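You operate a simulated robot arm through the tools that you are given. There is no shell and no other tool. Be economical: measure what you need, move in short steps, check, and stop when the job is done.

The job below is to be done with a simulated robot arm. You get a single attempt, and the scene is never put back.

JOB
Shut the water stand's teal drawer, latch the blue cup on the stand and pour in about 40 ml.
Fine: drawer shut, latch with the water stand lever, then pour into the cup from the small white jug; put the jug back. Set down upright: small white jug.

It is judged by the outcome, as a careful person would: the job done as asked, and still so three seconds after it is handed in. It fails if anything else is knocked over, pushed out of place, dropped, spilled or broken.

ROBOT AND FRAMES
A 6-joint arm with a two-finger parallel gripper, fixed in place. Base frame: the origin is at the foot of the arm, x ahead of it, y to its left, z up. Lengths are in m, angles in degrees, forces in N, time in s.
With the tool pointing down near the work surface it reaches from about 0.44 to 0.86 m from the base axis. Its first joint turns from -115.0 to 115.0 degrees. Payload 4.2 kg.
The TCP is the grasp point between the finger pads, 0.023 m short of the fingertips. In the tool frame z runs along the fingers and y along their closing line. Largest opening 0.094 m; finger width 0.038, thickness 0.01; the body of the gripper, 0.054 by 0.096 m, starts 0.039 m behind the TCP.
Orientation is that of the tool frame in the base frame, as a unit quaternion [w, x, y, z]. With the fingers straight down and closing along the base's y, the tool's x points along the base's -x, its y along +y and its z along -z.

CONTROLS
- The arm moves only by the tool move_arm. Its argument "plan" is a list of rows, each a list of 3 entries, a list of its own where there are three numbers: the turn, a rotation vector about the tool's x, y, z in degrees, then the shift along the tool's x, y, z in m, then the opening in per cent of the stroke, from 0 (shut) to 100 (fully open). In form: [[[wx, wy, wz], [tx, ty, tz], claw], ...]. A call has 1 to 20 rows; each row shifts and turns the commanded pose from where the row before left it, along the tool's axes as they then stand. Rows are played at 5 a second. More than 0.05 m and 8.6 degrees between two rows, or a gripper value outside its range, and nothing of the call is played. A pose out of reach is approached as far as the arm can. The call stops where the force on the tool passes 40 N (or 10 N more than at its start, if that is more) or the arm is blocked; 0.2 s more then pass. The fingers move at their own pace (about 0.108 m/s each) and stop on an object; they squeeze with about 31 N. The grip force told is the motor's: it shows also when the fingers shut on nothing. Time passes only in rows, and 0.2 s behind the last, so rows that do not move let the fingers close. It gives the time, the measured TCP pose, the force on the tool (base axes), the opening and the grip force at its end, in the units of the frame above (readings bear some noise), with the torque about the TCP (base axes, N m) and any sound that the robot's microphone picked up.
- Cameras (640 x 400 px; columns grow to the right, rows downward): "scene" is fixed at [0.4001, 0.6503, 1.4204]; the picture's right is [-0.94, -0.34, 0.00], its down [-0.22, 0.60, -0.76] and it looks along [0.26, -0.72, -0.64] (base axes); focal length 273 px, centre (320, 200). "wrist" rides on the gripper at [0.086, 0.016, -0.075] in the tool frame; the picture's right is [-0.18, 0.98, 0.00], its down [-0.58, -0.11, -0.81] and it looks along [-0.79, -0.15, 0.59] (tool axes); focal length 243 px, centre (320, 200). There is no depth. A picture from a camera that has moved, and an enlarged one, comes with that camera's place and axes in the base frame and with its lens.
- get_image(camera): a new picture of that camera. No time passes.
- lift_body(by): slides the trunk up (or, below 0, down) by that many m; the arm rides with it, the base frame stays. It gives what a move gives, with no picture.
- zoom(camera, box): a new picture of the part [left, top, right, bottom] of that camera's present view, enlarged. No time passes.
- hand_in(): hands the job in; it is judged then, once.

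Work in short steps. Places have to be worked out from the pictures, the camera data and where the tool is seen: move nearer, look again, correct. Check each grasp and each placing, and mend what went wrong. You have 120 turns and 76 pictures in all, those below and enlarged ones among them. Open the gripper and draw the arm clear of the work before you hand the job in, unless the task says otherwise; then end with one line.

The tools are called after "Request:" as name(argument=value, ...) on one line, values as JSON. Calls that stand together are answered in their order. move_arm: Moves the arm, as the interface text tells. Its arguments: {"type":"object","properties":{"plan":{"type":"array","items":{"type":"array"}}},"required":["plan"]} The other tools are called the same way: lift_body (by) slides the trunk up or down; get_image (camera) takes a picture; zoom (camera, box) takes an enlarged picture of a part of a camera's view; hand_in () hands the job in.

At the start:

```text
clock: 0.0
tcp_pos: [0.4978, 0.065, 1.2169]
orientation: [0.0, -0.001, 1.0, 0.0]
contact_force: [-1.2, -0.1, 0.2]
moment: [0.0, -0.03, 0.03]
gripper_width: 0.0941
gripper_force: 0.0
trunk travel left (down, up): [-0.8, 0.19]
```

scene: 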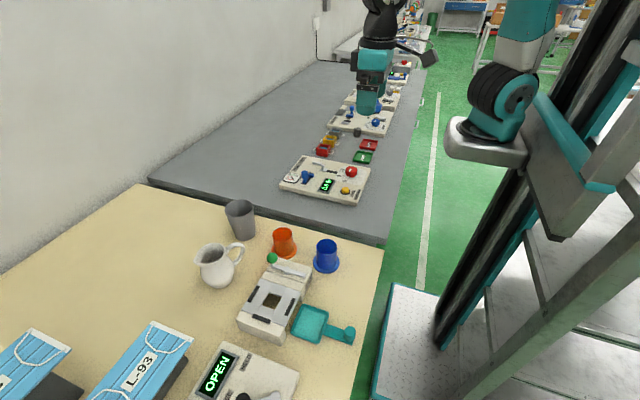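
wrist: 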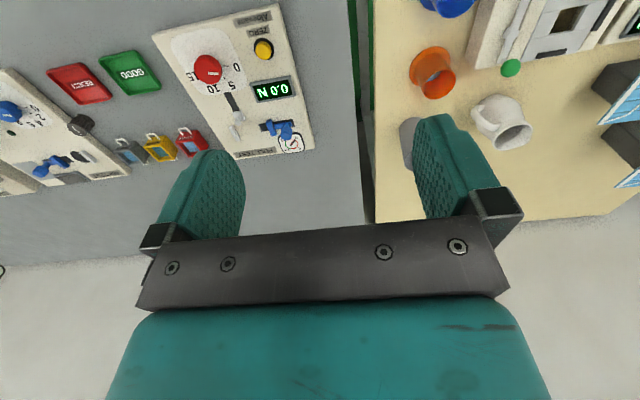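

I'll start by enlarging the stand area in the scene view to understand the mechanism.

Request:
zoom(camera="scene", box=[180, 190, 380, 360])

Request:
zoom(camera="wrist", box=[380, 0, 640, 170])

```text
2.35 times, centred on (280, 275) of scene
camera zoom: at [0.4001, 0.6503, 1.4204], right [-0.94, -0.34, 0.0], down [-0.22, 0.6, -0.76], along [0.26, -0.72, -0.64], focal length 643 px, centre (414, 24)
```

zoom: 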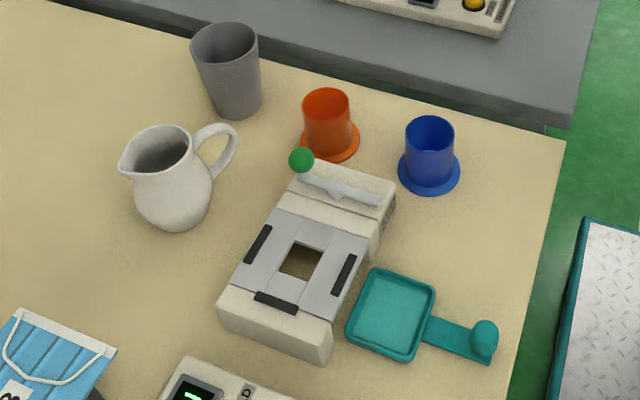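

```text
2.35 times, centred on (510, 85) of wrist
camera zoom: at [0.4117, 0.082, 1.2912], right [0.18, 0.98, 0.0], down [0.58, -0.11, 0.81], along [0.79, -0.15, -0.59], focal length 571 px, centre (-127, 471)
```

zoom: 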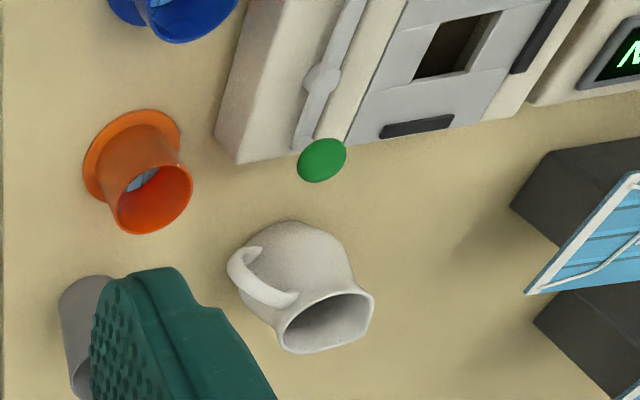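

The stand is near (0.60, 0.42), top about z 0.90, with the drawer handle near (0.43, 0.40). I'll move the wrist over and lower the trunk a little for a closer look.

Request:
move_arm(plan=[[[0, 0, 0], [0.01, 0.048, 0], 100], [[0, 0, 0], [0.01, 0.048, 0], 100], [[0, 0, 0], [0.01, 0.048, 0], 100], [[0, 0, 0], [0.01, 0.048, 0], 100], [[0, 0, 0], [0.01, 0.048, 0], 100], [[0, 0, 0], [0.01, 0.048, 0], 100], [[0, 0, 0], [0.01, 0.048, 0], 100]])

Request:
lift_body(by=-0.12)

Request:
get_image(camera="wrist")

```text
clock: 1.6
tcp_pos: [0.4296, 0.4005, 1.2165]
orientation: [0.0, 0.001, 1.0, -0.001]
contact_force: [-0.6, -0.6, 0.3]
moment: [0.06, -0.01, 0.02]
gripper_width: 0.094
gripper_force: 0.0
trunk travel left (down, up): [-0.8, 0.19]
```

```text
clock: 3.1
tcp_pos: [0.4287, 0.4002, 1.0968]
orientation: [0.0, 0.0, 1.0, 0.0]
contact_force: [0.1, -0.3, -1.0]
moment: [-0.02, -0.01, 0.0]
gripper_width: 0.0939
gripper_force: 0.3
trunk travel left (down, up): [-0.68, 0.31]
```

```text
71 pictures are left
camera wrist: at [0.3426, 0.4179, 1.1715], right [0.18, 0.98, 0.0], down [0.58, -0.11, 0.81], along [0.79, -0.15, -0.59], focal length 243 px, centre (320, 200)
```

wrist: 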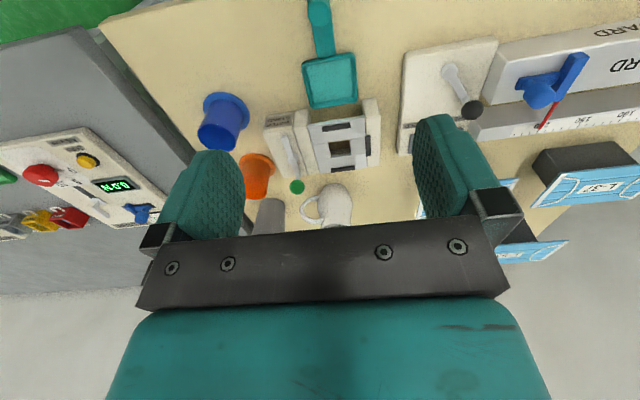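

Request:
zoom(camera="wrist", box=[180, 0, 420, 230])

```text
1.74 times, centred on (300, 115) of wrist
camera zoom: at [0.3426, 0.4179, 1.1715], right [0.18, 0.98, 0.0], down [0.58, -0.11, 0.81], along [0.79, -0.15, -0.59], focal length 422 px, centre (355, 348)
```

zoom: 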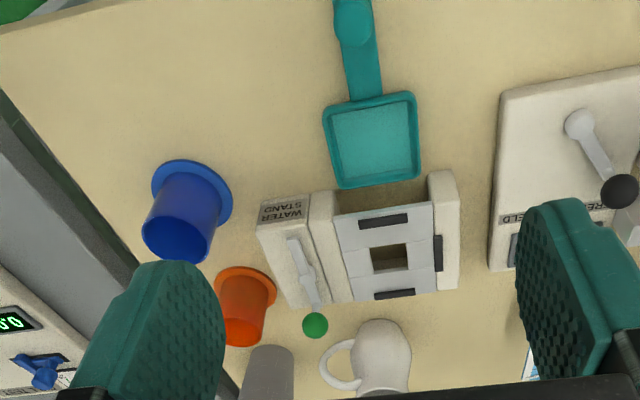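

The drawer slides along about +x into the bay under the grey plate. I'll shut the fingers, go behind the knob (x≈0.375, y≈0.40) and lower.

Request:
move_arm(plan=[[[0, 0, 0], [0.03, 0, 0], 0], [[0, 0, 0], [0.025, 0, 0], 0], [[0, 0, 0], [0, 0, 0.0], 0], [[0, 0, 0], [0, 0, 0.0], 0]])

Request:
lift_body(by=-0.18)

Request:
get_image(camera="wrist")

Request:
zoom(camera="scene", box=[220, 230, 420, 400])

```text
clock: 4.1
tcp_pos: [0.3733, 0.4007, 1.0976]
orientation: [0.0, 0.001, 1.0, 0.0]
contact_force: [0.6, 0.3, 0.2]
moment: [0.01, 0.01, 0.03]
gripper_width: 0.0
gripper_force: 31.3
trunk travel left (down, up): [-0.68, 0.31]
```

```text
clock: 6.1
tcp_pos: [0.3743, 0.3994, 0.9175]
orientation: [0.0, 0.0, 1.0, 0.0]
contact_force: [-0.4, -0.9, -0.4]
moment: [0.0, 0.04, -0.02]
gripper_width: 0.0001
gripper_force: 31.1
trunk travel left (down, up): [-0.5, 0.49]
```

```text
69 pictures are left
camera wrist: at [0.2878, 0.4178, 0.9923], right [0.18, 0.98, 0.0], down [0.58, -0.11, 0.81], along [0.79, -0.15, -0.59], focal length 243 px, centre (320, 200)
```

wrist: 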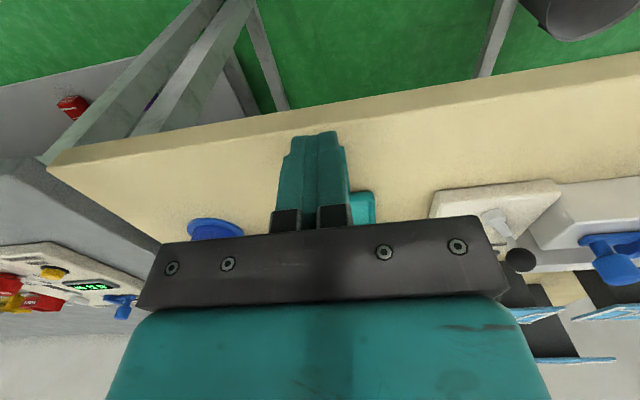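

```text
2.35 times, centred on (320, 315) of scene
camera zoom: at [0.4001, 0.6503, 1.4204], right [-0.94, -0.34, 0.0], down [-0.22, 0.6, -0.76], along [0.26, -0.72, -0.64], focal length 643 px, centre (320, -71)
```

zoom: 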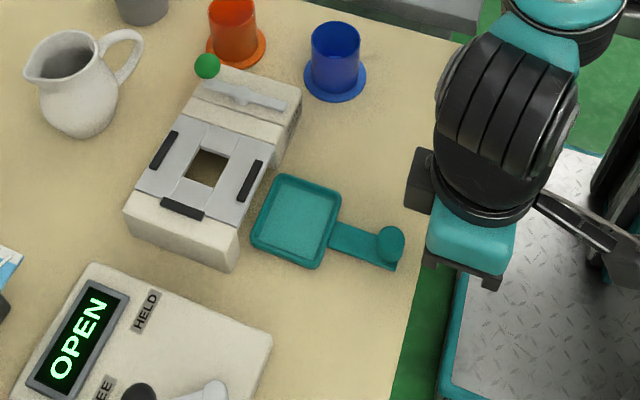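

Knob visual centre triangulates to z≈0.87. I'll lower to TCP z≈0.881 (tips ≈0.858) and push forward in +x.

Request:
move_arm(plan=[[[0, 0, 0], [0, 0, 0.018], 0], [[0, 0, 0], [0, 0, 0.018], 0], [[0, 0, 0], [-0.015, 0, 0], 0], [[0, 0, 0], [-0.015, 0, 0], 0], [[0, 0, 0], [-0.012, 0, 0], 0], [[0, 0, 0], [-0.012, 0, 0], 0], [[0, 0, 0], [-0.012, 0, 0], 0]])

Request:
zoom(camera="scene", box=[220, 230, 420, 400])

```text
clock: 7.7
tcp_pos: [0.441, 0.4009, 0.8807]
orientation: [0.0, 0.0, 1.0, 0.0]
contact_force: [-0.6, 0.3, 0.9]
moment: [0.0, 0.02, 0.03]
gripper_width: 0.0
gripper_force: 30.9
trunk travel left (down, up): [-0.5, 0.49]
```

```text
2.35 times, centred on (320, 315) of scene
camera zoom: at [0.4001, 0.6503, 1.4204], right [-0.94, -0.34, 0.0], down [-0.22, 0.6, -0.76], along [0.26, -0.72, -0.64], focal length 643 px, centre (320, -71)
```

zoom: 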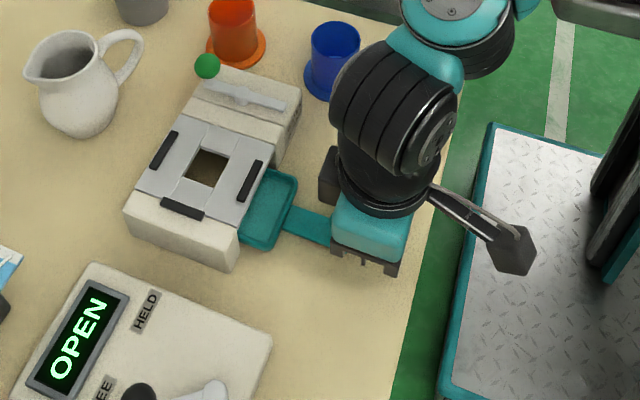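

The drawer is moving in cleanly. I continue in small steps, watching the force.

Request:
move_arm(plan=[[[0, 0, 0], [-0.01, 0, 0], 0], [[0, 0, 0], [-0.01, 0, 0], 0], [[0, 0, 0], [-0.01, 0, 0], 0], [[0, 0, 0], [-0.006, 0, 0], 0]])

Request:
zoom(camera="scene", box=[220, 230, 420, 400])

```text
clock: 8.7
tcp_pos: [0.4785, 0.3999, 0.8824]
orientation: [0.0, 0.0, 1.0, 0.0]
contact_force: [-0.2, 0.2, -0.4]
moment: [0.0, -0.03, 0.0]
gripper_width: 0.0
gripper_force: 30.5
trunk travel left (down, up): [-0.5, 0.49]
```

```text
2.35 times, centred on (320, 315) of scene
camera zoom: at [0.4001, 0.6503, 1.4204], right [-0.94, -0.34, 0.0], down [-0.22, 0.6, -0.76], along [0.26, -0.72, -0.64], focal length 643 px, centre (320, -71)
```

zoom: 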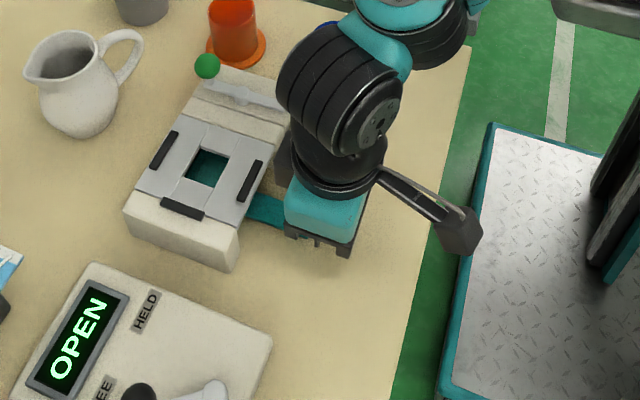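

Request:
move_arm(plan=[[[0, 0, 0], [-0.005, 0, 0], 0], [[0, 0, 0], [-0.005, 0, 0], 0], [[0, 0, 0], [-0.004, 0, 0], 0], [[0, 0, 0], [-0.004, 0, 0], 0]])

Request:
zoom(camera="scene", box=[220, 230, 420, 400])

```text
clock: 9.5
tcp_pos: [0.485, 0.4015, 0.8827]
orientation: [-0.004, -0.008, 1.0, -0.005]
contact_force: [-13.9, -0.5, 5.4]
moment: [-0.18, 0.23, -0.03]
gripper_width: 0.0
gripper_force: 31.0
trunk travel left (down, up): [-0.5, 0.49]
stopped in row 4: the force on the tool passed its limit at 45 N (the readings are from after the stop); the commanded pose is now the measured one
```

```text
2.35 times, centred on (320, 315) of scene
camera zoom: at [0.4001, 0.6503, 1.4204], right [-0.94, -0.34, 0.0], down [-0.22, 0.6, -0.76], along [0.26, -0.72, -0.64], focal length 643 px, centre (320, -71)
```

zoom: 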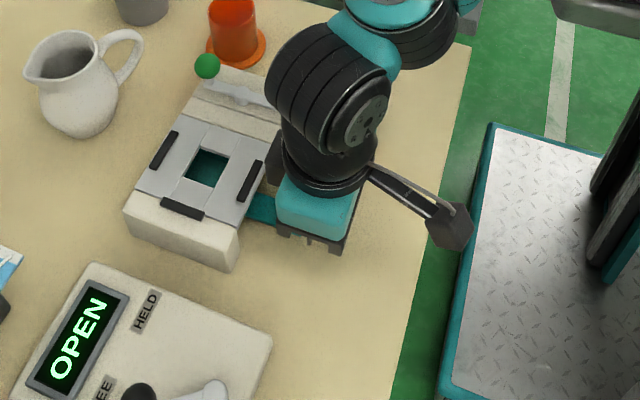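

Stopped at the force limit — likely the drawer's end stop. I back off and look from behind.

Request:
move_arm(plan=[[[0, 0, 0], [0.03, 0, 0], 0], [[0, 0, 0], [0.04, 0, 0], 0], [[0, 0, 0], [0.03, 0, -0.03], 0], [[0, 0, 0], [0, 0, -0.04], 0], [[0, 0, 0], [0, 0, -0.05], 0], [[0, 0, 0], [0, 0, -0.05], 100], [[0, 0, 0], [0, 0, -0.05], 100]])

Request:
zoom(camera="scene", box=[220, 230, 420, 400])

Request:
zoom(camera="wrist", box=[180, 0, 480, 230])

```text
clock: 11.1
tcp_pos: [0.388, 0.4005, 1.1028]
orientation: [-0.004, -0.004, 1.0, -0.004]
contact_force: [0.3, 0.2, 0.3]
moment: [0.0, 0.0, 0.02]
gripper_width: 0.0941
gripper_force: 0.0
trunk travel left (down, up): [-0.5, 0.49]
```

```text
2.35 times, centred on (320, 315) of scene
camera zoom: at [0.4001, 0.6503, 1.4204], right [-0.94, -0.34, 0.0], down [-0.22, 0.6, -0.76], along [0.26, -0.72, -0.64], focal length 643 px, centre (320, -71)
```

zoom: 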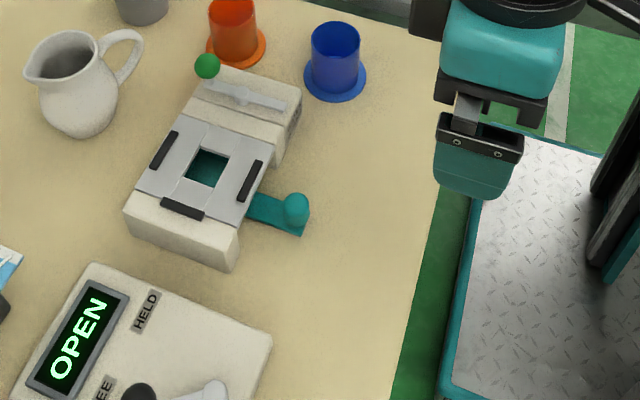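

```text
1.74 times, centred on (330, 115) of wrist
camera zoom: at [0.3011, 0.4168, 1.1778], right [0.17, 0.98, -0.01], down [0.59, -0.1, 0.8], along [0.79, -0.15, -0.6], focal length 422 px, centre (303, 348)
```

zoom: 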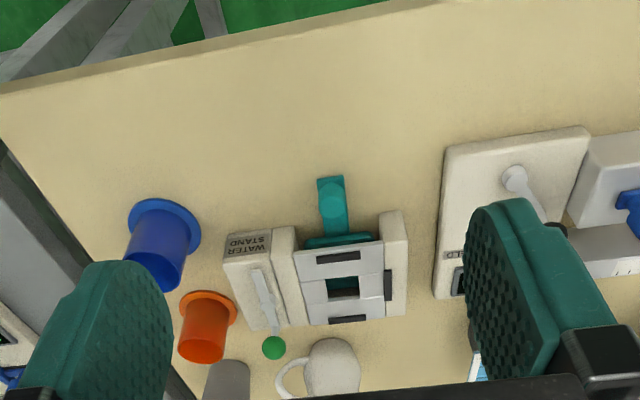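

Request:
zoom(camera="wrist", box=[290, 90, 430, 200])

Request:
zoom(camera="scene", box=[255, 255, 335, 325])

```text
3.64 times, centred on (360, 145) of wrist
camera zoom: at [0.3011, 0.4168, 1.1778], right [0.17, 0.98, -0.01], down [0.59, -0.1, 0.8], along [0.79, -0.15, -0.6], focal length 882 px, centre (174, 400)
```

zoom: 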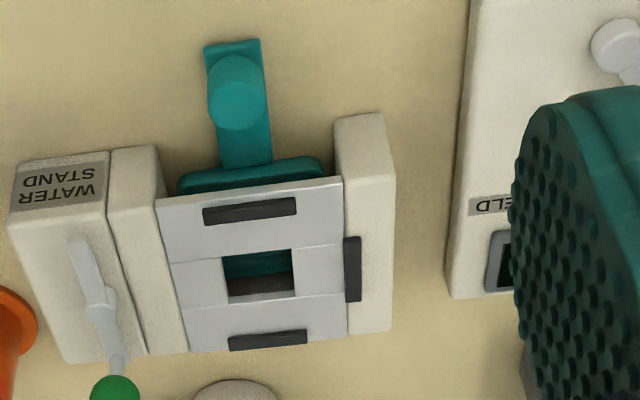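

```text
5.71 times, centred on (295, 290) of scene
camera zoom: at [0.4001, 0.6503, 1.4204], right [-0.94, -0.34, 0.0], down [-0.22, 0.6, -0.76], along [0.26, -0.72, -0.64], focal length 1562 px, centre (463, -314)
```

zoom: 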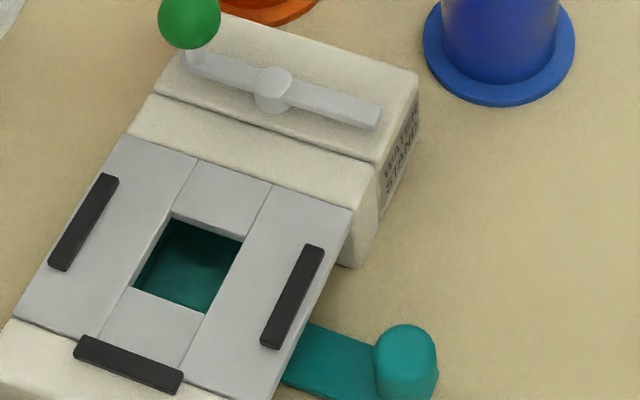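

The drawer moved ~86 mm and the tray now sits fully under the plate, against the rear; it looks shut. Next I go above the blue cup (~(0.533, 0.234)) and turn the tool by 90° so the fingers close along x.

Request:
move_arm(plan=[[[0, 0, 0], [-0.029, -0.0333, 0], 85], [[0, 0, 0], [-0.029, -0.0333, 0], 85], [[0, 0, 0], [-0.029, -0.0333, 0], 85], [[0, 0, 0], [-0.029, -0.0333, 0], 85], [[0, 0, 0], [-0.029, -0.0333, 0], 85], [[0, 0, -8.18], [0, 0, 0], 85], [[0, 0, -8.18], [0, 0, 0], 85], [[0, 0, -8.18], [0, 0, 0], 85], [[0, 0, -8.18], [0, 0, 0], 85], [[0, 0, -8.18], [0, 0, 0], 85], [[0, 0, -8.18], [0, 0, 0], 85], [[0, 0, -8.18], [0, 0, 0], 85], [[0, 0, -8.18], [0, 0, 0], 85], [[0, 0, -8.18], [0, 0, 0], 85], [[0, 0, -8.18], [0, 0, 0], 85], [[0, 0, -8.18], [0, 0, 0], 85]])

Request:
get_image(camera="wrist")

Request:
get_image(camera="scene")

```text
clock: 14.5
tcp_pos: [0.5333, 0.235, 1.1023]
orientation: [0.003, 0.711, -0.703, 0.0]
contact_force: [-0.2, 0.4, -0.5]
moment: [-0.01, -0.01, -0.02]
gripper_width: 0.0798
gripper_force: 0.1
trunk travel left (down, up): [-0.5, 0.49]
```

```text
60 pictures are left
camera wrist: at [0.5186, 0.1504, 1.1775], right [-0.98, 0.17, 0.0], down [0.11, 0.59, 0.8], along [0.14, 0.79, -0.6], focal length 243 px, centre (320, 200)
```

wrist: 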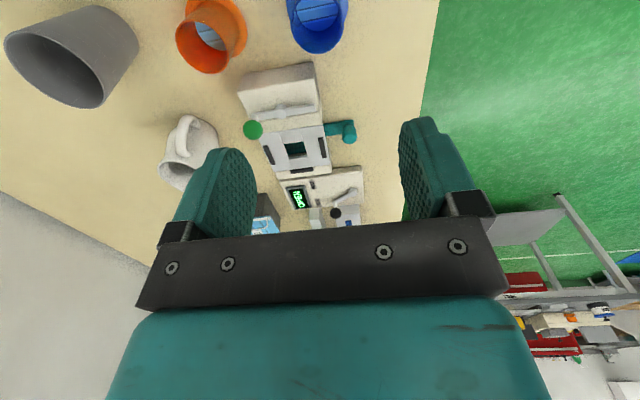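

```text
59 pictures are left
```

scene: 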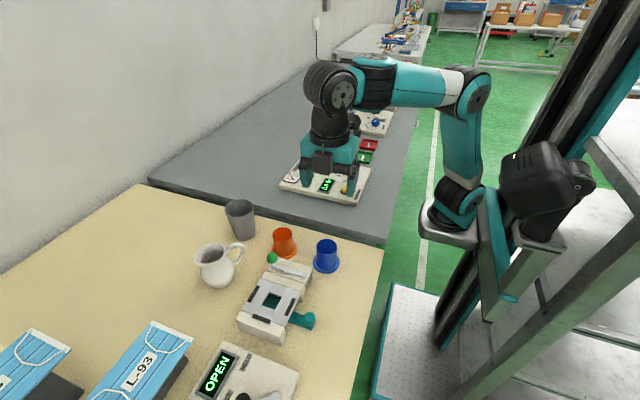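

Request:
zoom(camera="wrist", box=[160, 0, 400, 180])

Request:
zoom(camera="scene", box=[180, 190, 350, 300])

```text
2.22 times, centred on (280, 90) of wrist
camera zoom: at [0.5186, 0.1504, 1.1775], right [-0.98, 0.17, 0.0], down [0.11, 0.59, 0.8], along [0.14, 0.79, -0.6], focal length 539 px, centre (409, 444)
```

zoom: 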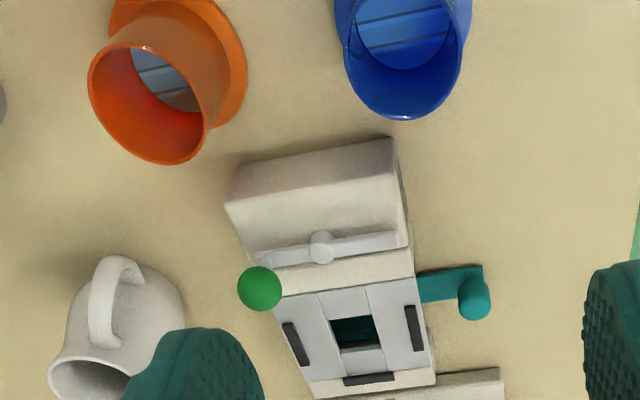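

```text
3.64 times, centred on (265, 245) of scene
camera zoom: at [0.4001, 0.6503, 1.4204], right [-0.94, -0.34, 0.0], down [-0.22, 0.6, -0.76], along [0.26, -0.72, -0.64], focal length 994 px, centre (520, 36)
```

zoom: 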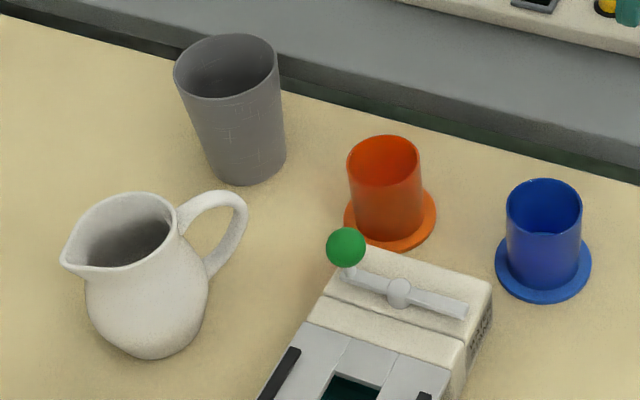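

The blue cup is centred near (0.5315, 0.2375), with rim z≈0.905. I descend to about 0.89 with the fingers either side along x.

Request:
move_arm(plan=[[[0, 0, 0], [-0.0025, 0.002, 0.04], 85], [[0, 0, 0], [0, 0, 0.045], 85], [[0, 0, 0], [0, 0, 0.045], 85], [[0, 0, 0], [0, 0, 0.03], 85]])

Request:
get_image(camera="wrist")

Request:
zoom(camera="scene", box=[230, 180, 400, 300])

```text
clock: 15.5
tcp_pos: [0.5297, 0.2358, 0.9421]
orientation: [0.005, 0.71, -0.704, 0.001]
contact_force: [0.1, -0.4, 0.6]
moment: [-0.01, -0.02, 0.01]
gripper_width: 0.0798
gripper_force: 0.1
trunk travel left (down, up): [-0.5, 0.49]
```

```text
56 pictures are left
camera wrist: at [0.5151, 0.1504, 1.0171], right [-0.98, 0.18, 0.0], down [0.11, 0.59, 0.8], along [0.14, 0.79, -0.6], focal length 243 px, centre (320, 200)
```

wrist: 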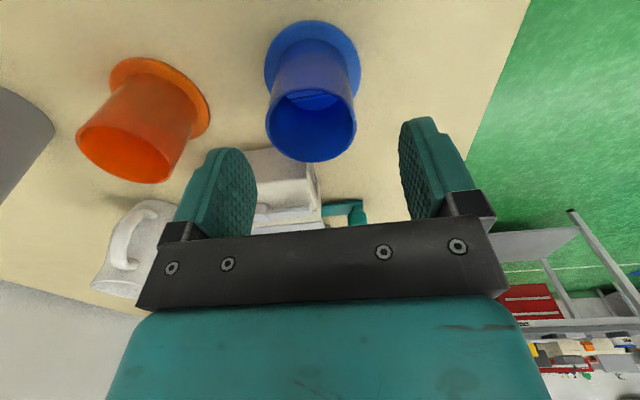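

```text
3.33 times, centred on (315, 240) of scene
camera zoom: at [0.4001, 0.6503, 1.4204], right [-0.94, -0.34, 0.0], down [-0.22, 0.6, -0.76], along [0.26, -0.72, -0.64], focal length 911 px, centre (337, 67)
```

zoom: 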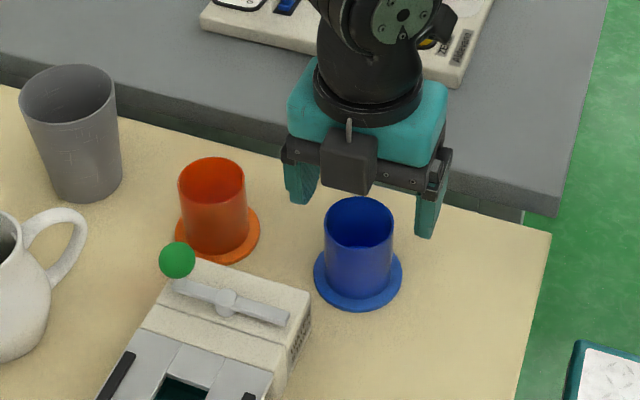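

Wrist view puts the cup nearer y≈0.231, x≈0.532; I correct slightly and descend to 0.89, then close.

Request:
move_arm(plan=[[[0, 0, 0], [0.004, -0.002, 0.02], 85], [[0, 0, 0], [0, 0, 0.02], 85], [[0, 0, 0], [0, 0, 0.012], 85]])

Request:
get_image(camera="wrist")

```text
clock: 16.3
tcp_pos: [0.5321, 0.2315, 0.8908]
orientation: [0.006, 0.711, -0.704, 0.0]
contact_force: [0.1, -0.6, -0.1]
moment: [-0.05, -0.04, 0.0]
gripper_width: 0.0797
gripper_force: 0.0
trunk travel left (down, up): [-0.5, 0.49]
```

```text
54 pictures are left
camera wrist: at [0.5165, 0.1467, 0.9658], right [-0.98, 0.18, 0.0], down [0.11, 0.59, 0.8], along [0.14, 0.79, -0.6], focal length 243 px, centre (320, 200)
```

wrist: 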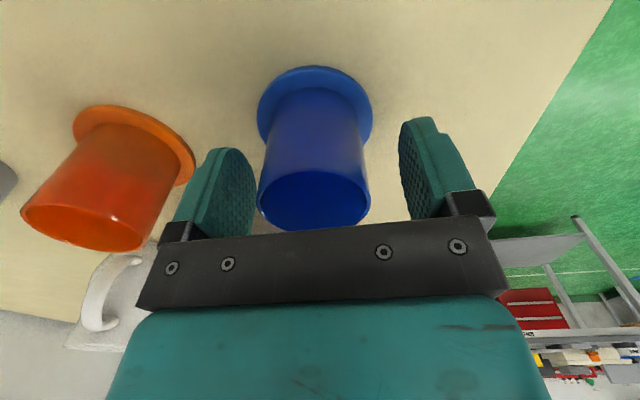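

The cup lies centrally between the fingers (≈(0.534, 0.231), rim z≈0.90). I nudge 2 mm and close.

Request:
move_arm(plan=[[[0, 0, 0], [0, -0.002, 0], 85], [[0, 0, 0], [0, 0, 0], 40], [[0, 0, 0], [0, 0, 0], 40], [[0, 0, 0], [0, 0, 0], 40]])

```text
clock: 17.3
tcp_pos: [0.5332, 0.2328, 0.8907]
orientation: [0.005, 0.71, -0.704, 0.002]
contact_force: [0.3, -0.2, 3.4]
moment: [-0.01, -0.1, -0.04]
gripper_width: 0.051
gripper_force: 31.3
trunk travel left (down, up): [-0.5, 0.49]
```

Gripped at 51 mm. I lift 0.12 m and check.

Request:
move_arm(plan=[[[0, 0, 0], [0, 0, -0.02], 40], [[0, 0, 0], [0, 0, -0.05], 40], [[0, 0, 0], [0, 0, -0.05], 40], [[0, 0, 0], [0, -0.03, 0], 40], [[0, 0, 0], [0, -0.03, 0], 40]])

Request:
get_image(camera="wrist")

Request:
zoom(camera="scene", box=[220, 200, 350, 350])

```text
clock: 18.5
tcp_pos: [0.5961, 0.2345, 1.0101]
orientation: [0.004, 0.71, -0.704, 0.001]
contact_force: [-0.2, 0.5, -0.3]
moment: [0.01, -0.04, -0.04]
gripper_width: 0.0511
gripper_force: 31.3
trunk travel left (down, up): [-0.5, 0.49]
```

```text
53 pictures are left
camera wrist: at [0.5802, 0.1492, 1.0864], right [-0.98, 0.18, 0.0], down [0.11, 0.59, 0.8], along [0.14, 0.79, -0.6], focal length 243 px, centre (320, 200)
```

wrist: 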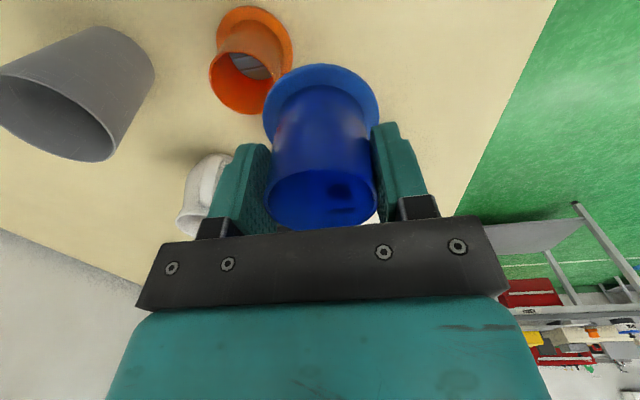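

```text
2.67 times, centred on (285, 275) of scene
camera zoom: at [0.4001, 0.6503, 1.4204], right [-0.94, -0.34, 0.0], down [-0.22, 0.6, -0.76], along [0.26, -0.72, -0.64], focal length 729 px, centre (413, 0)
```

zoom: 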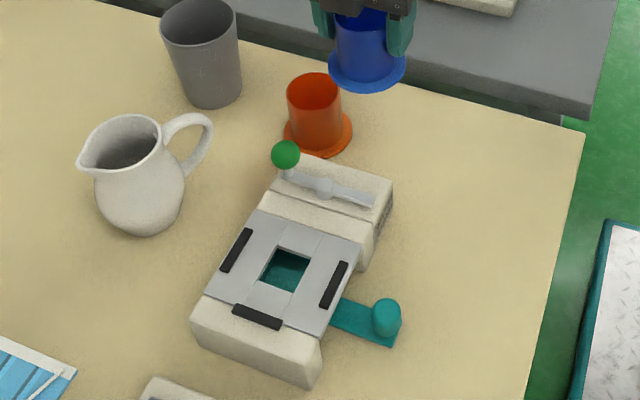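

Cup held well. I carry it over the lever at extra height to above the stand's hole (~(0.602, 0.399)) and lower to ~15 mm above the plate.

Request:
move_arm(plan=[[[0, 0, 0], [0, -0.003, -0.03], 40], [[0, 0, 0], [-0.04, -0.003, 0], 40], [[0, 0, 0], [-0.042, 0, 0], 40], [[0, 0, 0], [-0.042, 0, 0], 40], [[0, 0, 0], [-0.042, 0, 0], 40], [[0, 0, 0], [0, 0, 0.04], 40], [[0, 0, 0], [0, 0, 0.04], 40], [[0, 0, 0], [0, 0, 0.005], 40]])

Request:
get_image(camera="wrist")

Request:
zoom(camera="scene", box=[220, 220, 340, 350])

```text
clock: 20.3
tcp_pos: [0.5809, 0.3774, 0.9436]
orientation: [0.004, 0.71, -0.704, 0.001]
contact_force: [0.8, 0.1, 0.0]
moment: [0.0, -0.04, 0.0]
gripper_width: 0.0511
gripper_force: 30.7
out of reach, approached as far as the arm can: row 4, 5
trunk travel left (down, up): [-0.5, 0.49]
```

```text
51 pictures are left
camera wrist: at [0.5654, 0.2909, 1.0185], right [-0.98, 0.18, 0.0], down [0.11, 0.59, 0.8], along [0.14, 0.79, -0.6], focal length 243 px, centre (320, 200)
```

wrist: 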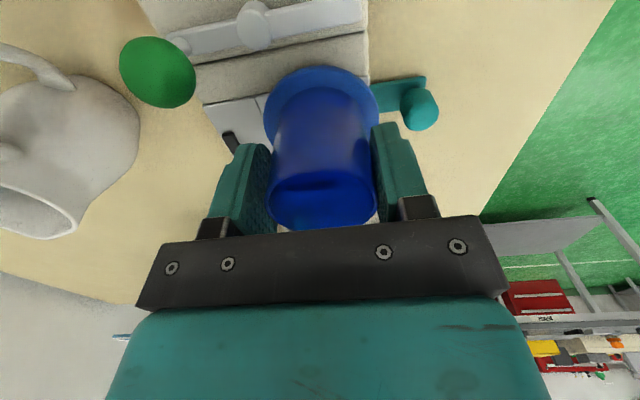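

```text
3.08 times, centred on (280, 285) of scene
camera zoom: at [0.4001, 0.6503, 1.4204], right [-0.94, -0.34, 0.0], down [-0.22, 0.6, -0.76], along [0.26, -0.72, -0.64], focal length 841 px, centre (443, -62)
```

zoom: 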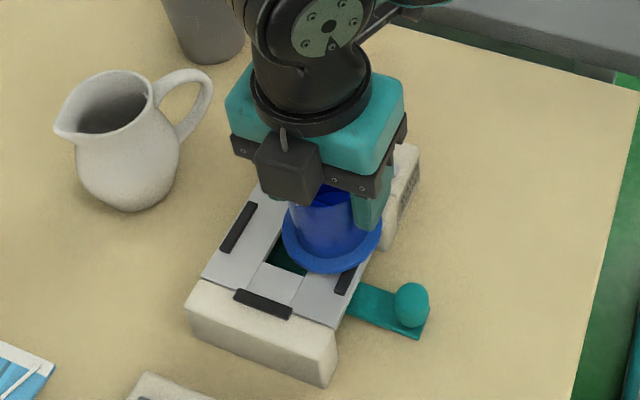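

Reach is limited at higher z but the arm is near now. Best estimate of hole centre is (0.601, 0.397); I raise slightly and shift over it.

Request:
move_arm(plan=[[[0, 0, 0], [0, 0, -0.012], 40], [[0, 0, 0], [-0.01, -0.01, 0], 40], [[0, 0, 0], [-0.0096, -0.0101, 0], 40], [[0, 0, 0], [0, 0, 0], 40]])

Request:
get_image(camera="wrist")

Request:
zoom(camera="scene", box=[220, 220, 340, 350])

```text
clock: 21.3
tcp_pos: [0.5987, 0.3961, 0.9549]
orientation: [0.005, 0.71, -0.704, 0.0]
contact_force: [-0.4, -0.2, -0.2]
moment: [0.01, 0.03, 0.02]
gripper_width: 0.0509
gripper_force: 31.1
trunk travel left (down, up): [-0.5, 0.49]
```

```text
49 pictures are left
camera wrist: at [0.584, 0.3105, 1.0303], right [-0.98, 0.18, 0.0], down [0.11, 0.59, 0.8], along [0.14, 0.79, -0.6], focal length 243 px, centre (320, 200)
```

wrist: 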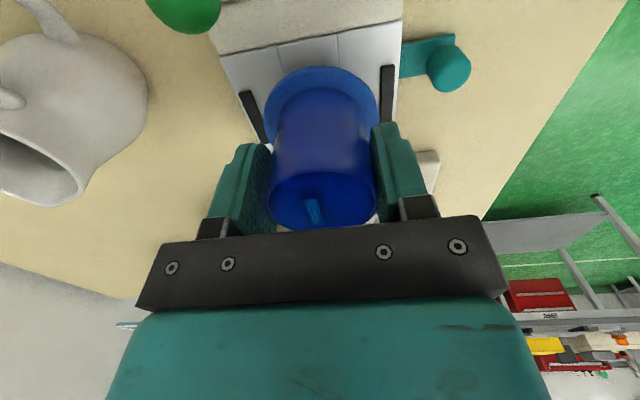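

```text
3.08 times, centred on (280, 285) of scene
camera zoom: at [0.4001, 0.6503, 1.4204], right [-0.94, -0.34, 0.0], down [-0.22, 0.6, -0.76], along [0.26, -0.72, -0.64], focal length 841 px, centre (443, -62)
```

zoom: 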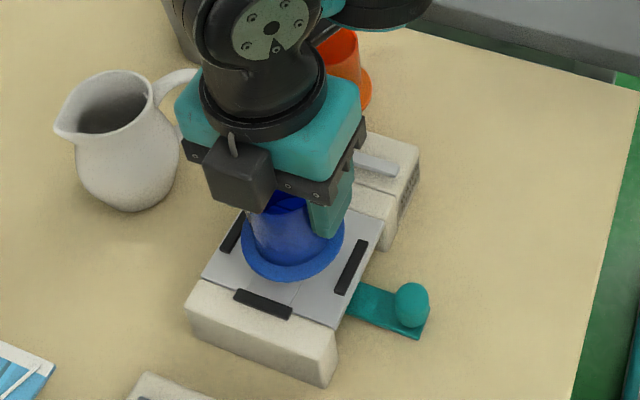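

Centring looks good in x (+2 mm). I lower 14 mm and check against the pads.

Request:
move_arm(plan=[[[0, 0, 0], [0, -0.002, 0.005], 40], [[0, 0, 0], [0, 0, 0.005], 40], [[0, 0, 0], [0, 0, 0.004], 40]])

Request:
zoom(camera="scene", box=[240, 260, 320, 330])

Request:
zoom(camera="wrist", box=[220, 0, 420, 140])

```text
clock: 22.1
tcp_pos: [0.6013, 0.397, 0.9397]
orientation: [0.004, 0.71, -0.704, 0.0]
contact_force: [-0.4, 0.9, -0.7]
moment: [0.0, 0.01, 0.0]
gripper_width: 0.0512
gripper_force: 31.1
trunk travel left (down, up): [-0.5, 0.49]
```

```text
5.71 times, centred on (280, 295) of scene
camera zoom: at [0.4001, 0.6503, 1.4204], right [-0.94, -0.34, 0.0], down [-0.22, 0.6, -0.76], along [0.26, -0.72, -0.64], focal length 1562 px, centre (549, -343)
```

zoom: 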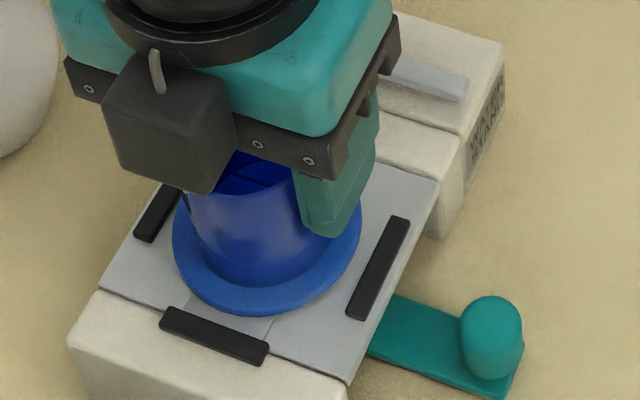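

```text
2.86 times, centred on (320, 70) of wrist
camera zoom: at [0.5866, 0.3113, 1.0153], right [-0.98, 0.18, 0.0], down [0.11, 0.59, 0.8], along [0.14, 0.79, -0.6], focal length 693 px, centre (320, 571)
```

zoom: 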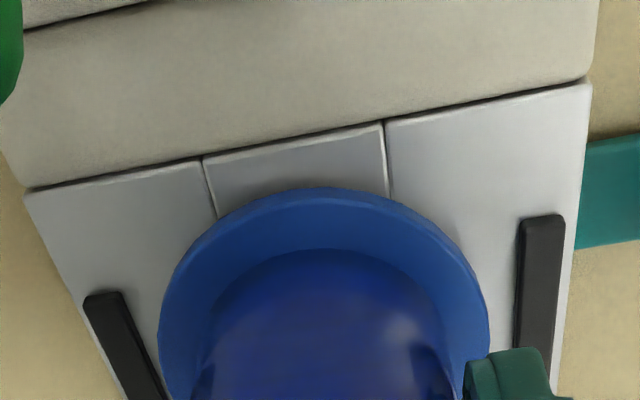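

Nearly centred, a few mm above the plate. I lower gently until contact.

Request:
move_arm(plan=[[[0, 0, 0], [0, 0.001, 0.002], 40], [[0, 0, 0], [0, 0, 0.002], 40], [[0, 0, 0], [0, 0, 0.001], 40]])

Request:
zoom(camera="scene", box=[240, 260, 320, 330])

```text
clock: 22.9
tcp_pos: [0.6008, 0.396, 0.9366]
orientation: [0.004, 0.71, -0.704, 0.001]
contact_force: [2.5, -0.9, 10.3]
moment: [-0.08, -0.36, -0.02]
gripper_width: 0.0513
gripper_force: 30.8
trunk travel left (down, up): [-0.5, 0.49]
```

```text
5.71 times, centred on (280, 295) of scene
camera zoom: at [0.4001, 0.6503, 1.4204], right [-0.94, -0.34, 0.0], down [-0.22, 0.6, -0.76], along [0.26, -0.72, -0.64], focal length 1562 px, centre (549, -343)
```

zoom: 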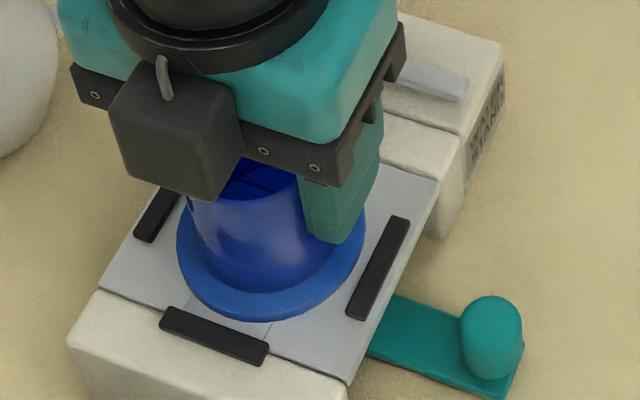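

Contact at ~10 N, resting on the plate. The gap to the +y pad is ~3 mm larger than the others, so I lift 2 mm, shift +3 mm in y, set down and release.

Request:
move_arm(plan=[[[0, 0, 0], [0, 0, -0.004], 40], [[0, 0, 0], [-0.003, -0.001, 0], 40], [[0, 0, 0], [0, 0, 0.003], 40], [[0, 0, 0], [0, 0, 0.0], 55], [[0, 0, 0], [0, 0, 0.0], 85], [[0, 0, 0], [0, 0, 0.0], 85]])

Request:
zoom(camera="scene", box=[240, 260, 320, 330])

```text
clock: 24.3
tcp_pos: [0.602, 0.3995, 0.9358]
orientation: [0.005, 0.711, -0.703, 0.0]
contact_force: [-0.5, 0.1, -0.5]
moment: [0.02, 0.02, -0.02]
gripper_width: 0.0798
gripper_force: 0.1
trunk travel left (down, up): [-0.5, 0.49]
```

```text
5.71 times, centred on (280, 295) of scene
camera zoom: at [0.4001, 0.6503, 1.4204], right [-0.94, -0.34, 0.0], down [-0.22, 0.6, -0.76], along [0.26, -0.72, -0.64], focal length 1562 px, centre (549, -343)
```

zoom: 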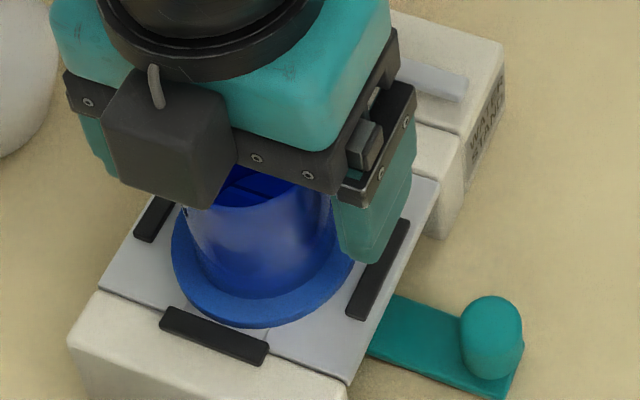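

Cup is set. I raise the trunk to clear it and look at the cup and lever.

Request:
lift_body(by=0.15)

Request:
move_arm(plan=[[[0, 0, 0], [0.04, 0.02, 0], 85], [[0, 0, 0], [0.04, 0.02, 0], 85], [[0, 0, 0], [0.04, 0.02, 0], 85], [[0, 0, 0], [0.04, 0.02, 0], 85]])

Request:
zoom(camera="scene", box=[220, 230, 340, 330])

Request:
zoom(camera="wrist", box=[160, 0, 400, 180])

```text
clock: 26.1
tcp_pos: [0.6014, 0.3985, 1.0857]
orientation: [0.005, 0.711, -0.704, 0.0]
contact_force: [-0.1, 0.2, 0.0]
moment: [0.01, 0.02, -0.03]
gripper_width: 0.0798
gripper_force: 0.0
trunk travel left (down, up): [-0.65, 0.34]
```

```text
clock: 27.1
tcp_pos: [0.5235, 0.2372, 1.0889]
orientation: [0.005, 0.711, -0.703, 0.001]
contact_force: [-0.6, 1.5, -0.2]
moment: [-0.02, 0.06, -0.02]
gripper_width: 0.0799
gripper_force: 0.1
trunk travel left (down, up): [-0.65, 0.34]
```

```text
4.00 times, centred on (280, 280) of scene
camera zoom: at [0.4001, 0.6503, 1.4204], right [-0.94, -0.34, 0.0], down [-0.22, 0.6, -0.76], along [0.26, -0.72, -0.64], focal length 1094 px, centre (480, -120)
```

zoom: 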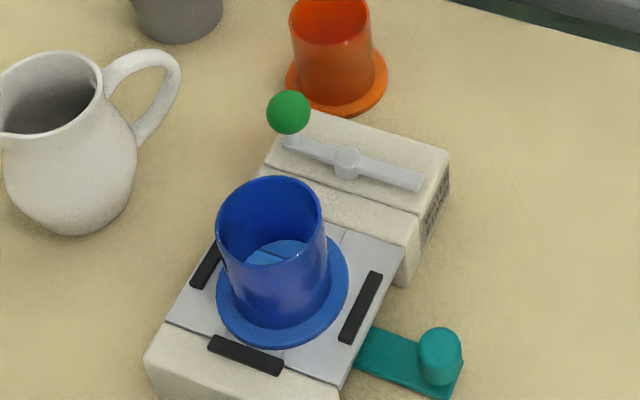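

```text
2.22 times, centred on (280, 90) of wrist
camera zoom: at [0.5071, 0.153, 1.1641], right [-0.98, 0.17, 0.0], down [0.11, 0.59, 0.8], along [0.14, 0.79, -0.6], focal length 539 px, centre (409, 444)
```

zoom: 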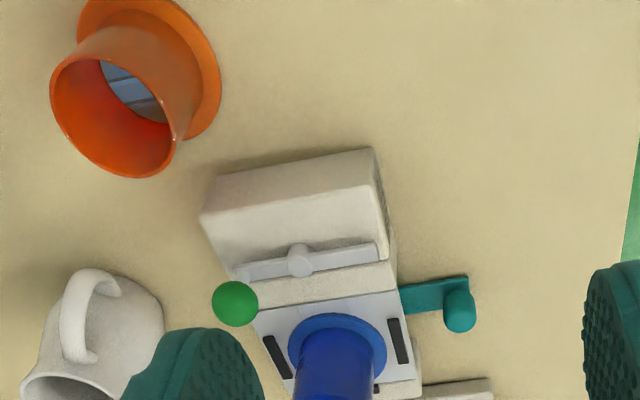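

Pivot estimated (0.600, 0.322, 0.897), ball (0.632, 0.323, 0.928). I zoom in on the lever to see how it turns.

Request:
zoom(camera="scene", box=[260, 245, 310, 285])

Request:
zoom(camera="wrist", box=[235, 60, 355, 160])

```text
10.00 times, centred on (285, 265) of scene
camera zoom: at [0.4001, 0.6503, 1.4204], right [-0.94, -0.34, 0.0], down [-0.22, 0.6, -0.76], along [0.26, -0.72, -0.64], focal length 2734 px, centre (670, -450)
```

zoom: 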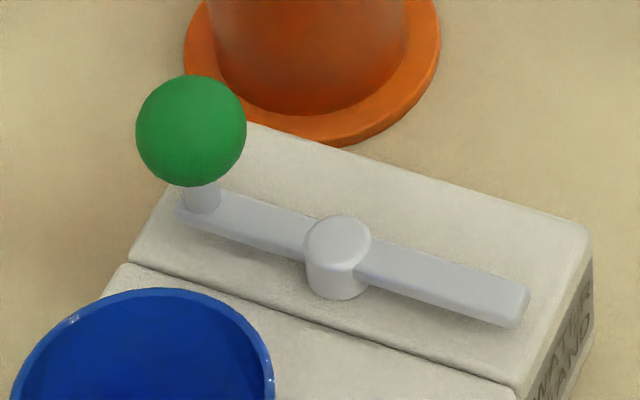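

```text
4.00 times, centred on (295, 110) of wrist
camera zoom: at [0.5071, 0.153, 1.1641], right [-0.98, 0.17, 0.0], down [0.11, 0.59, 0.8], along [0.14, 0.79, -0.6], focal length 970 px, centre (420, 560)
```

zoom: 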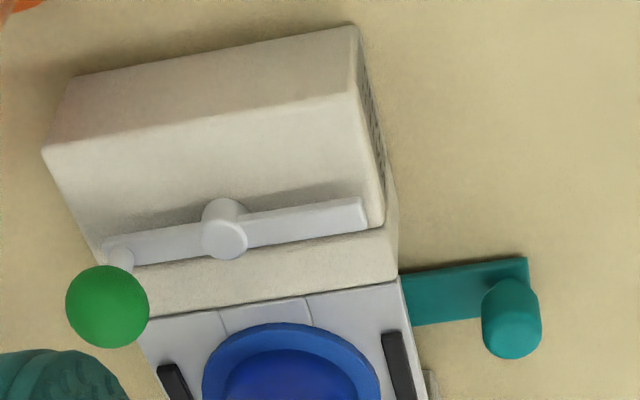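

The lever turns about a vertical axis. I'll grip the ball from above and swing it around the pivot; first move above it and look.

Request:
move_arm(plan=[[[0, 0, 0], [-0.0287, -0.0362, 0], 60], [[0, 0, 0], [-0.0287, -0.0362, 0], 60], [[0, 0, 0], [-0.0287, -0.0362, 0], 60], [[0, 0, 0], [0, 0, 0.045], 60], [[0, 0, 0], [0, 0, 0.045], 60]])

Request:
get_image(camera="wrist")

```text
clock: 28.3
tcp_pos: [0.6283, 0.3243, 0.9965]
orientation: [0.004, 0.711, -0.704, 0.001]
contact_force: [1.1, -0.6, 0.5]
moment: [-0.02, -0.03, 0.01]
gripper_width: 0.0564
gripper_force: 0.1
trunk travel left (down, up): [-0.65, 0.34]
```

```text
39 pictures are left
camera wrist: at [0.6131, 0.2394, 1.0725], right [-0.98, 0.18, 0.0], down [0.11, 0.59, 0.8], along [0.14, 0.79, -0.6], focal length 243 px, centre (320, 200)
```

wrist: 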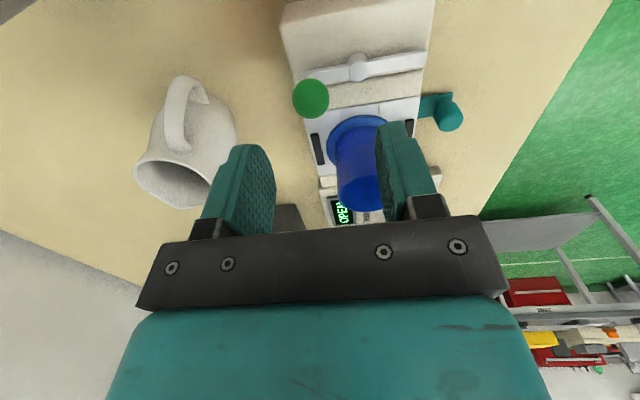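

Ball confirmed at (0.633, 0.322). I descend around it and close on it.

Request:
move_arm(plan=[[[0, 0, 0], [0.0023, -0.0047, 0.02], 60], [[0, 0, 0], [0, 0, 0.02], 60], [[0, 0, 0], [0, 0, 0.02], 60], [[0, 0, 0], [0, 0, 0], 10], [[0, 0, 0], [0, 0, 0], 10], [[0, 0, 0], [0, 0, 0], 10]])

```text
clock: 29.7
tcp_pos: [0.6349, 0.3229, 0.9362]
orientation: [0.006, 0.71, -0.704, 0.001]
contact_force: [-2.9, -1.0, -2.0]
moment: [0.17, 0.04, 0.02]
gripper_width: 0.0243
gripper_force: 44.9
trunk travel left (down, up): [-0.65, 0.34]
```

Ball gripped (24 mm). I try a small clockwise swing (toward -y) and read the forces.

Request:
move_arm(plan=[[[0, 0, 0], [0, 0, 0], 10], [[0, 0, 6], [0.0034, 0, 0], 10], [[0, 0, 6], [0.0034, 0, 0], 10], [[0, 0, 6], [0.0034, 0, 0], 10]])

Request:
zoom(camera="scene", box=[220, 230, 340, 330])

```text
clock: 30.7
tcp_pos: [0.632, 0.312, 0.9366]
orientation: [-0.006, -0.591, 0.806, 0.0]
contact_force: [-12.0, 0.6, -12.6]
moment: [0.96, -0.16, 0.14]
gripper_width: 0.0241
gripper_force: 45.4
trunk travel left (down, up): [-0.65, 0.34]
```

```text
4.00 times, centred on (280, 280) of scene
camera zoom: at [0.4001, 0.6503, 1.4204], right [-0.94, -0.34, 0.0], down [-0.22, 0.6, -0.76], along [0.26, -0.72, -0.64], focal length 1094 px, centre (480, -120)
```

zoom: 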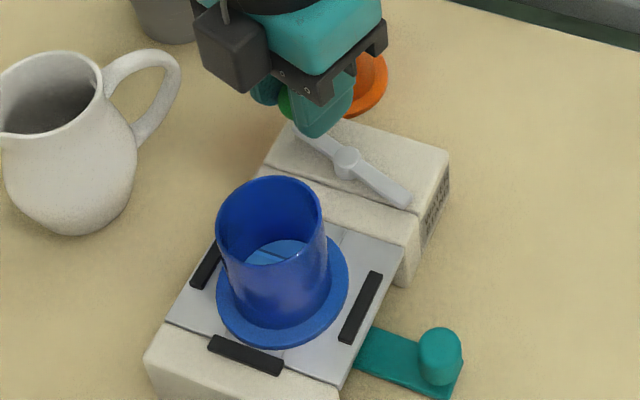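

It turns freely in this direction. I continue the arc with a slight inward correction.

Request:
move_arm(plan=[[[0, 0, 7], [0.0039, 0.001, 0], 10], [[0, 0, 7], [0.0039, 0, 0], 10], [[0, 0, 7], [0.0039, 0, 0], 10], [[0, 0, 7], [0.0039, 0, 0], 10]])

Request:
zoom(camera="scene", box=[220, 230, 340, 330])

```text
clock: 31.7
tcp_pos: [0.6242, 0.3004, 0.9362]
orientation: [-0.006, -0.379, 0.925, -0.004]
contact_force: [-22.1, 9.1, -14.4]
moment: [-0.16, 0.64, 0.31]
gripper_width: 0.0243
gripper_force: 44.6
trunk travel left (down, up): [-0.65, 0.34]
```

```text
4.00 times, centred on (280, 280) of scene
camera zoom: at [0.4001, 0.6503, 1.4204], right [-0.94, -0.34, 0.0], down [-0.22, 0.6, -0.76], along [0.26, -0.72, -0.64], focal length 1094 px, centre (480, -120)
```

zoom: 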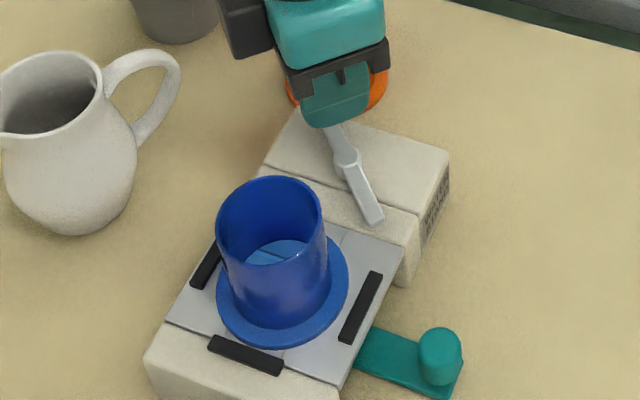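

Force rises mildly (radial and down); I correct inward and down by 1–2 mm and continue the arc.

Request:
move_arm(plan=[[[0, 0, 0], [0, 0.0015, 0.001], 10], [[0, 0, 7], [0.0038, 0, 0], 10], [[0, 0, 7], [0.0038, 0, 0], 10], [[0, 0, 7], [0.0038, 0.0005, 0], 10]])

Request:
zoom(camera="scene", box=[220, 230, 340, 330])

```text
clock: 32.7
tcp_pos: [0.6144, 0.2948, 0.9363]
orientation: [-0.004, -0.202, 0.979, -0.002]
contact_force: [-11.5, 9.7, -1.8]
moment: [-0.09, 0.84, 0.24]
gripper_width: 0.0243
gripper_force: 44.7
trunk travel left (down, up): [-0.65, 0.34]
```

```text
4.00 times, centred on (280, 280) of scene
camera zoom: at [0.4001, 0.6503, 1.4204], right [-0.94, -0.34, 0.0], down [-0.22, 0.6, -0.76], along [0.26, -0.72, -0.64], focal length 1094 px, centre (480, -120)
```

zoom: 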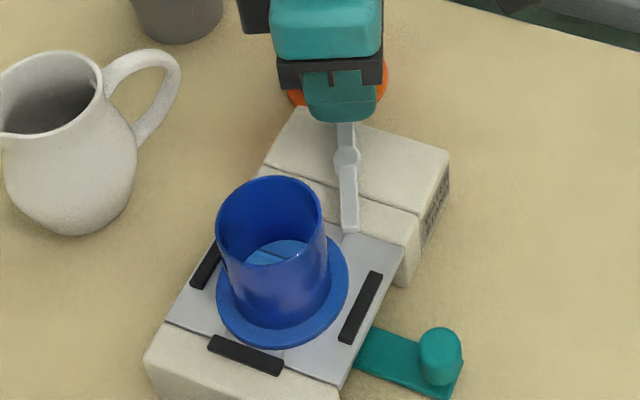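

The lever's tail is swinging toward the cup's flange, evidently the hold-down. I continue the last ~25°.

Request:
move_arm(plan=[[[0, 0, 0], [0, 0.001, 0], 10], [[0, 0, 6], [0.0034, 0.0003, 0], 10], [[0, 0, 6], [0.0034, 0.0003, 0], 10], [[0, 0, 6], [0.0034, 0.0003, 0], 10], [[0, 0, 6], [0.0034, 0.0, 0], 10]])

Request:
zoom(camera="scene", box=[220, 230, 340, 330])

```text
clock: 33.9
tcp_pos: [0.6006, 0.2915, 0.9359]
orientation: [-0.003, 0.007, 1.0, -0.005]
contact_force: [-1.2, -12.9, 5.0]
moment: [-0.32, 0.34, 0.01]
gripper_width: 0.0241
gripper_force: 44.9
trunk travel left (down, up): [-0.65, 0.34]
```

```text
4.00 times, centred on (280, 280) of scene
camera zoom: at [0.4001, 0.6503, 1.4204], right [-0.94, -0.34, 0.0], down [-0.22, 0.6, -0.76], along [0.26, -0.72, -0.64], focal length 1094 px, centre (480, -120)
```

zoom: 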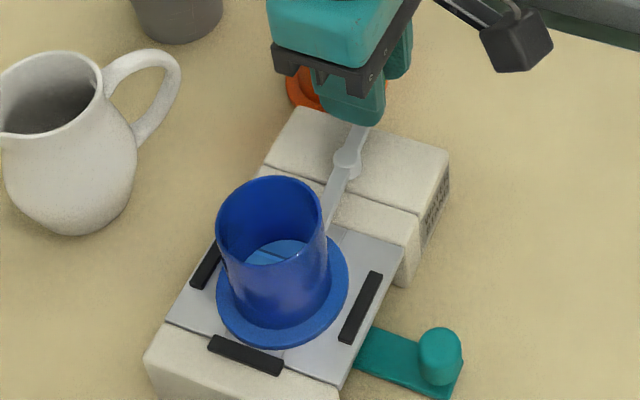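

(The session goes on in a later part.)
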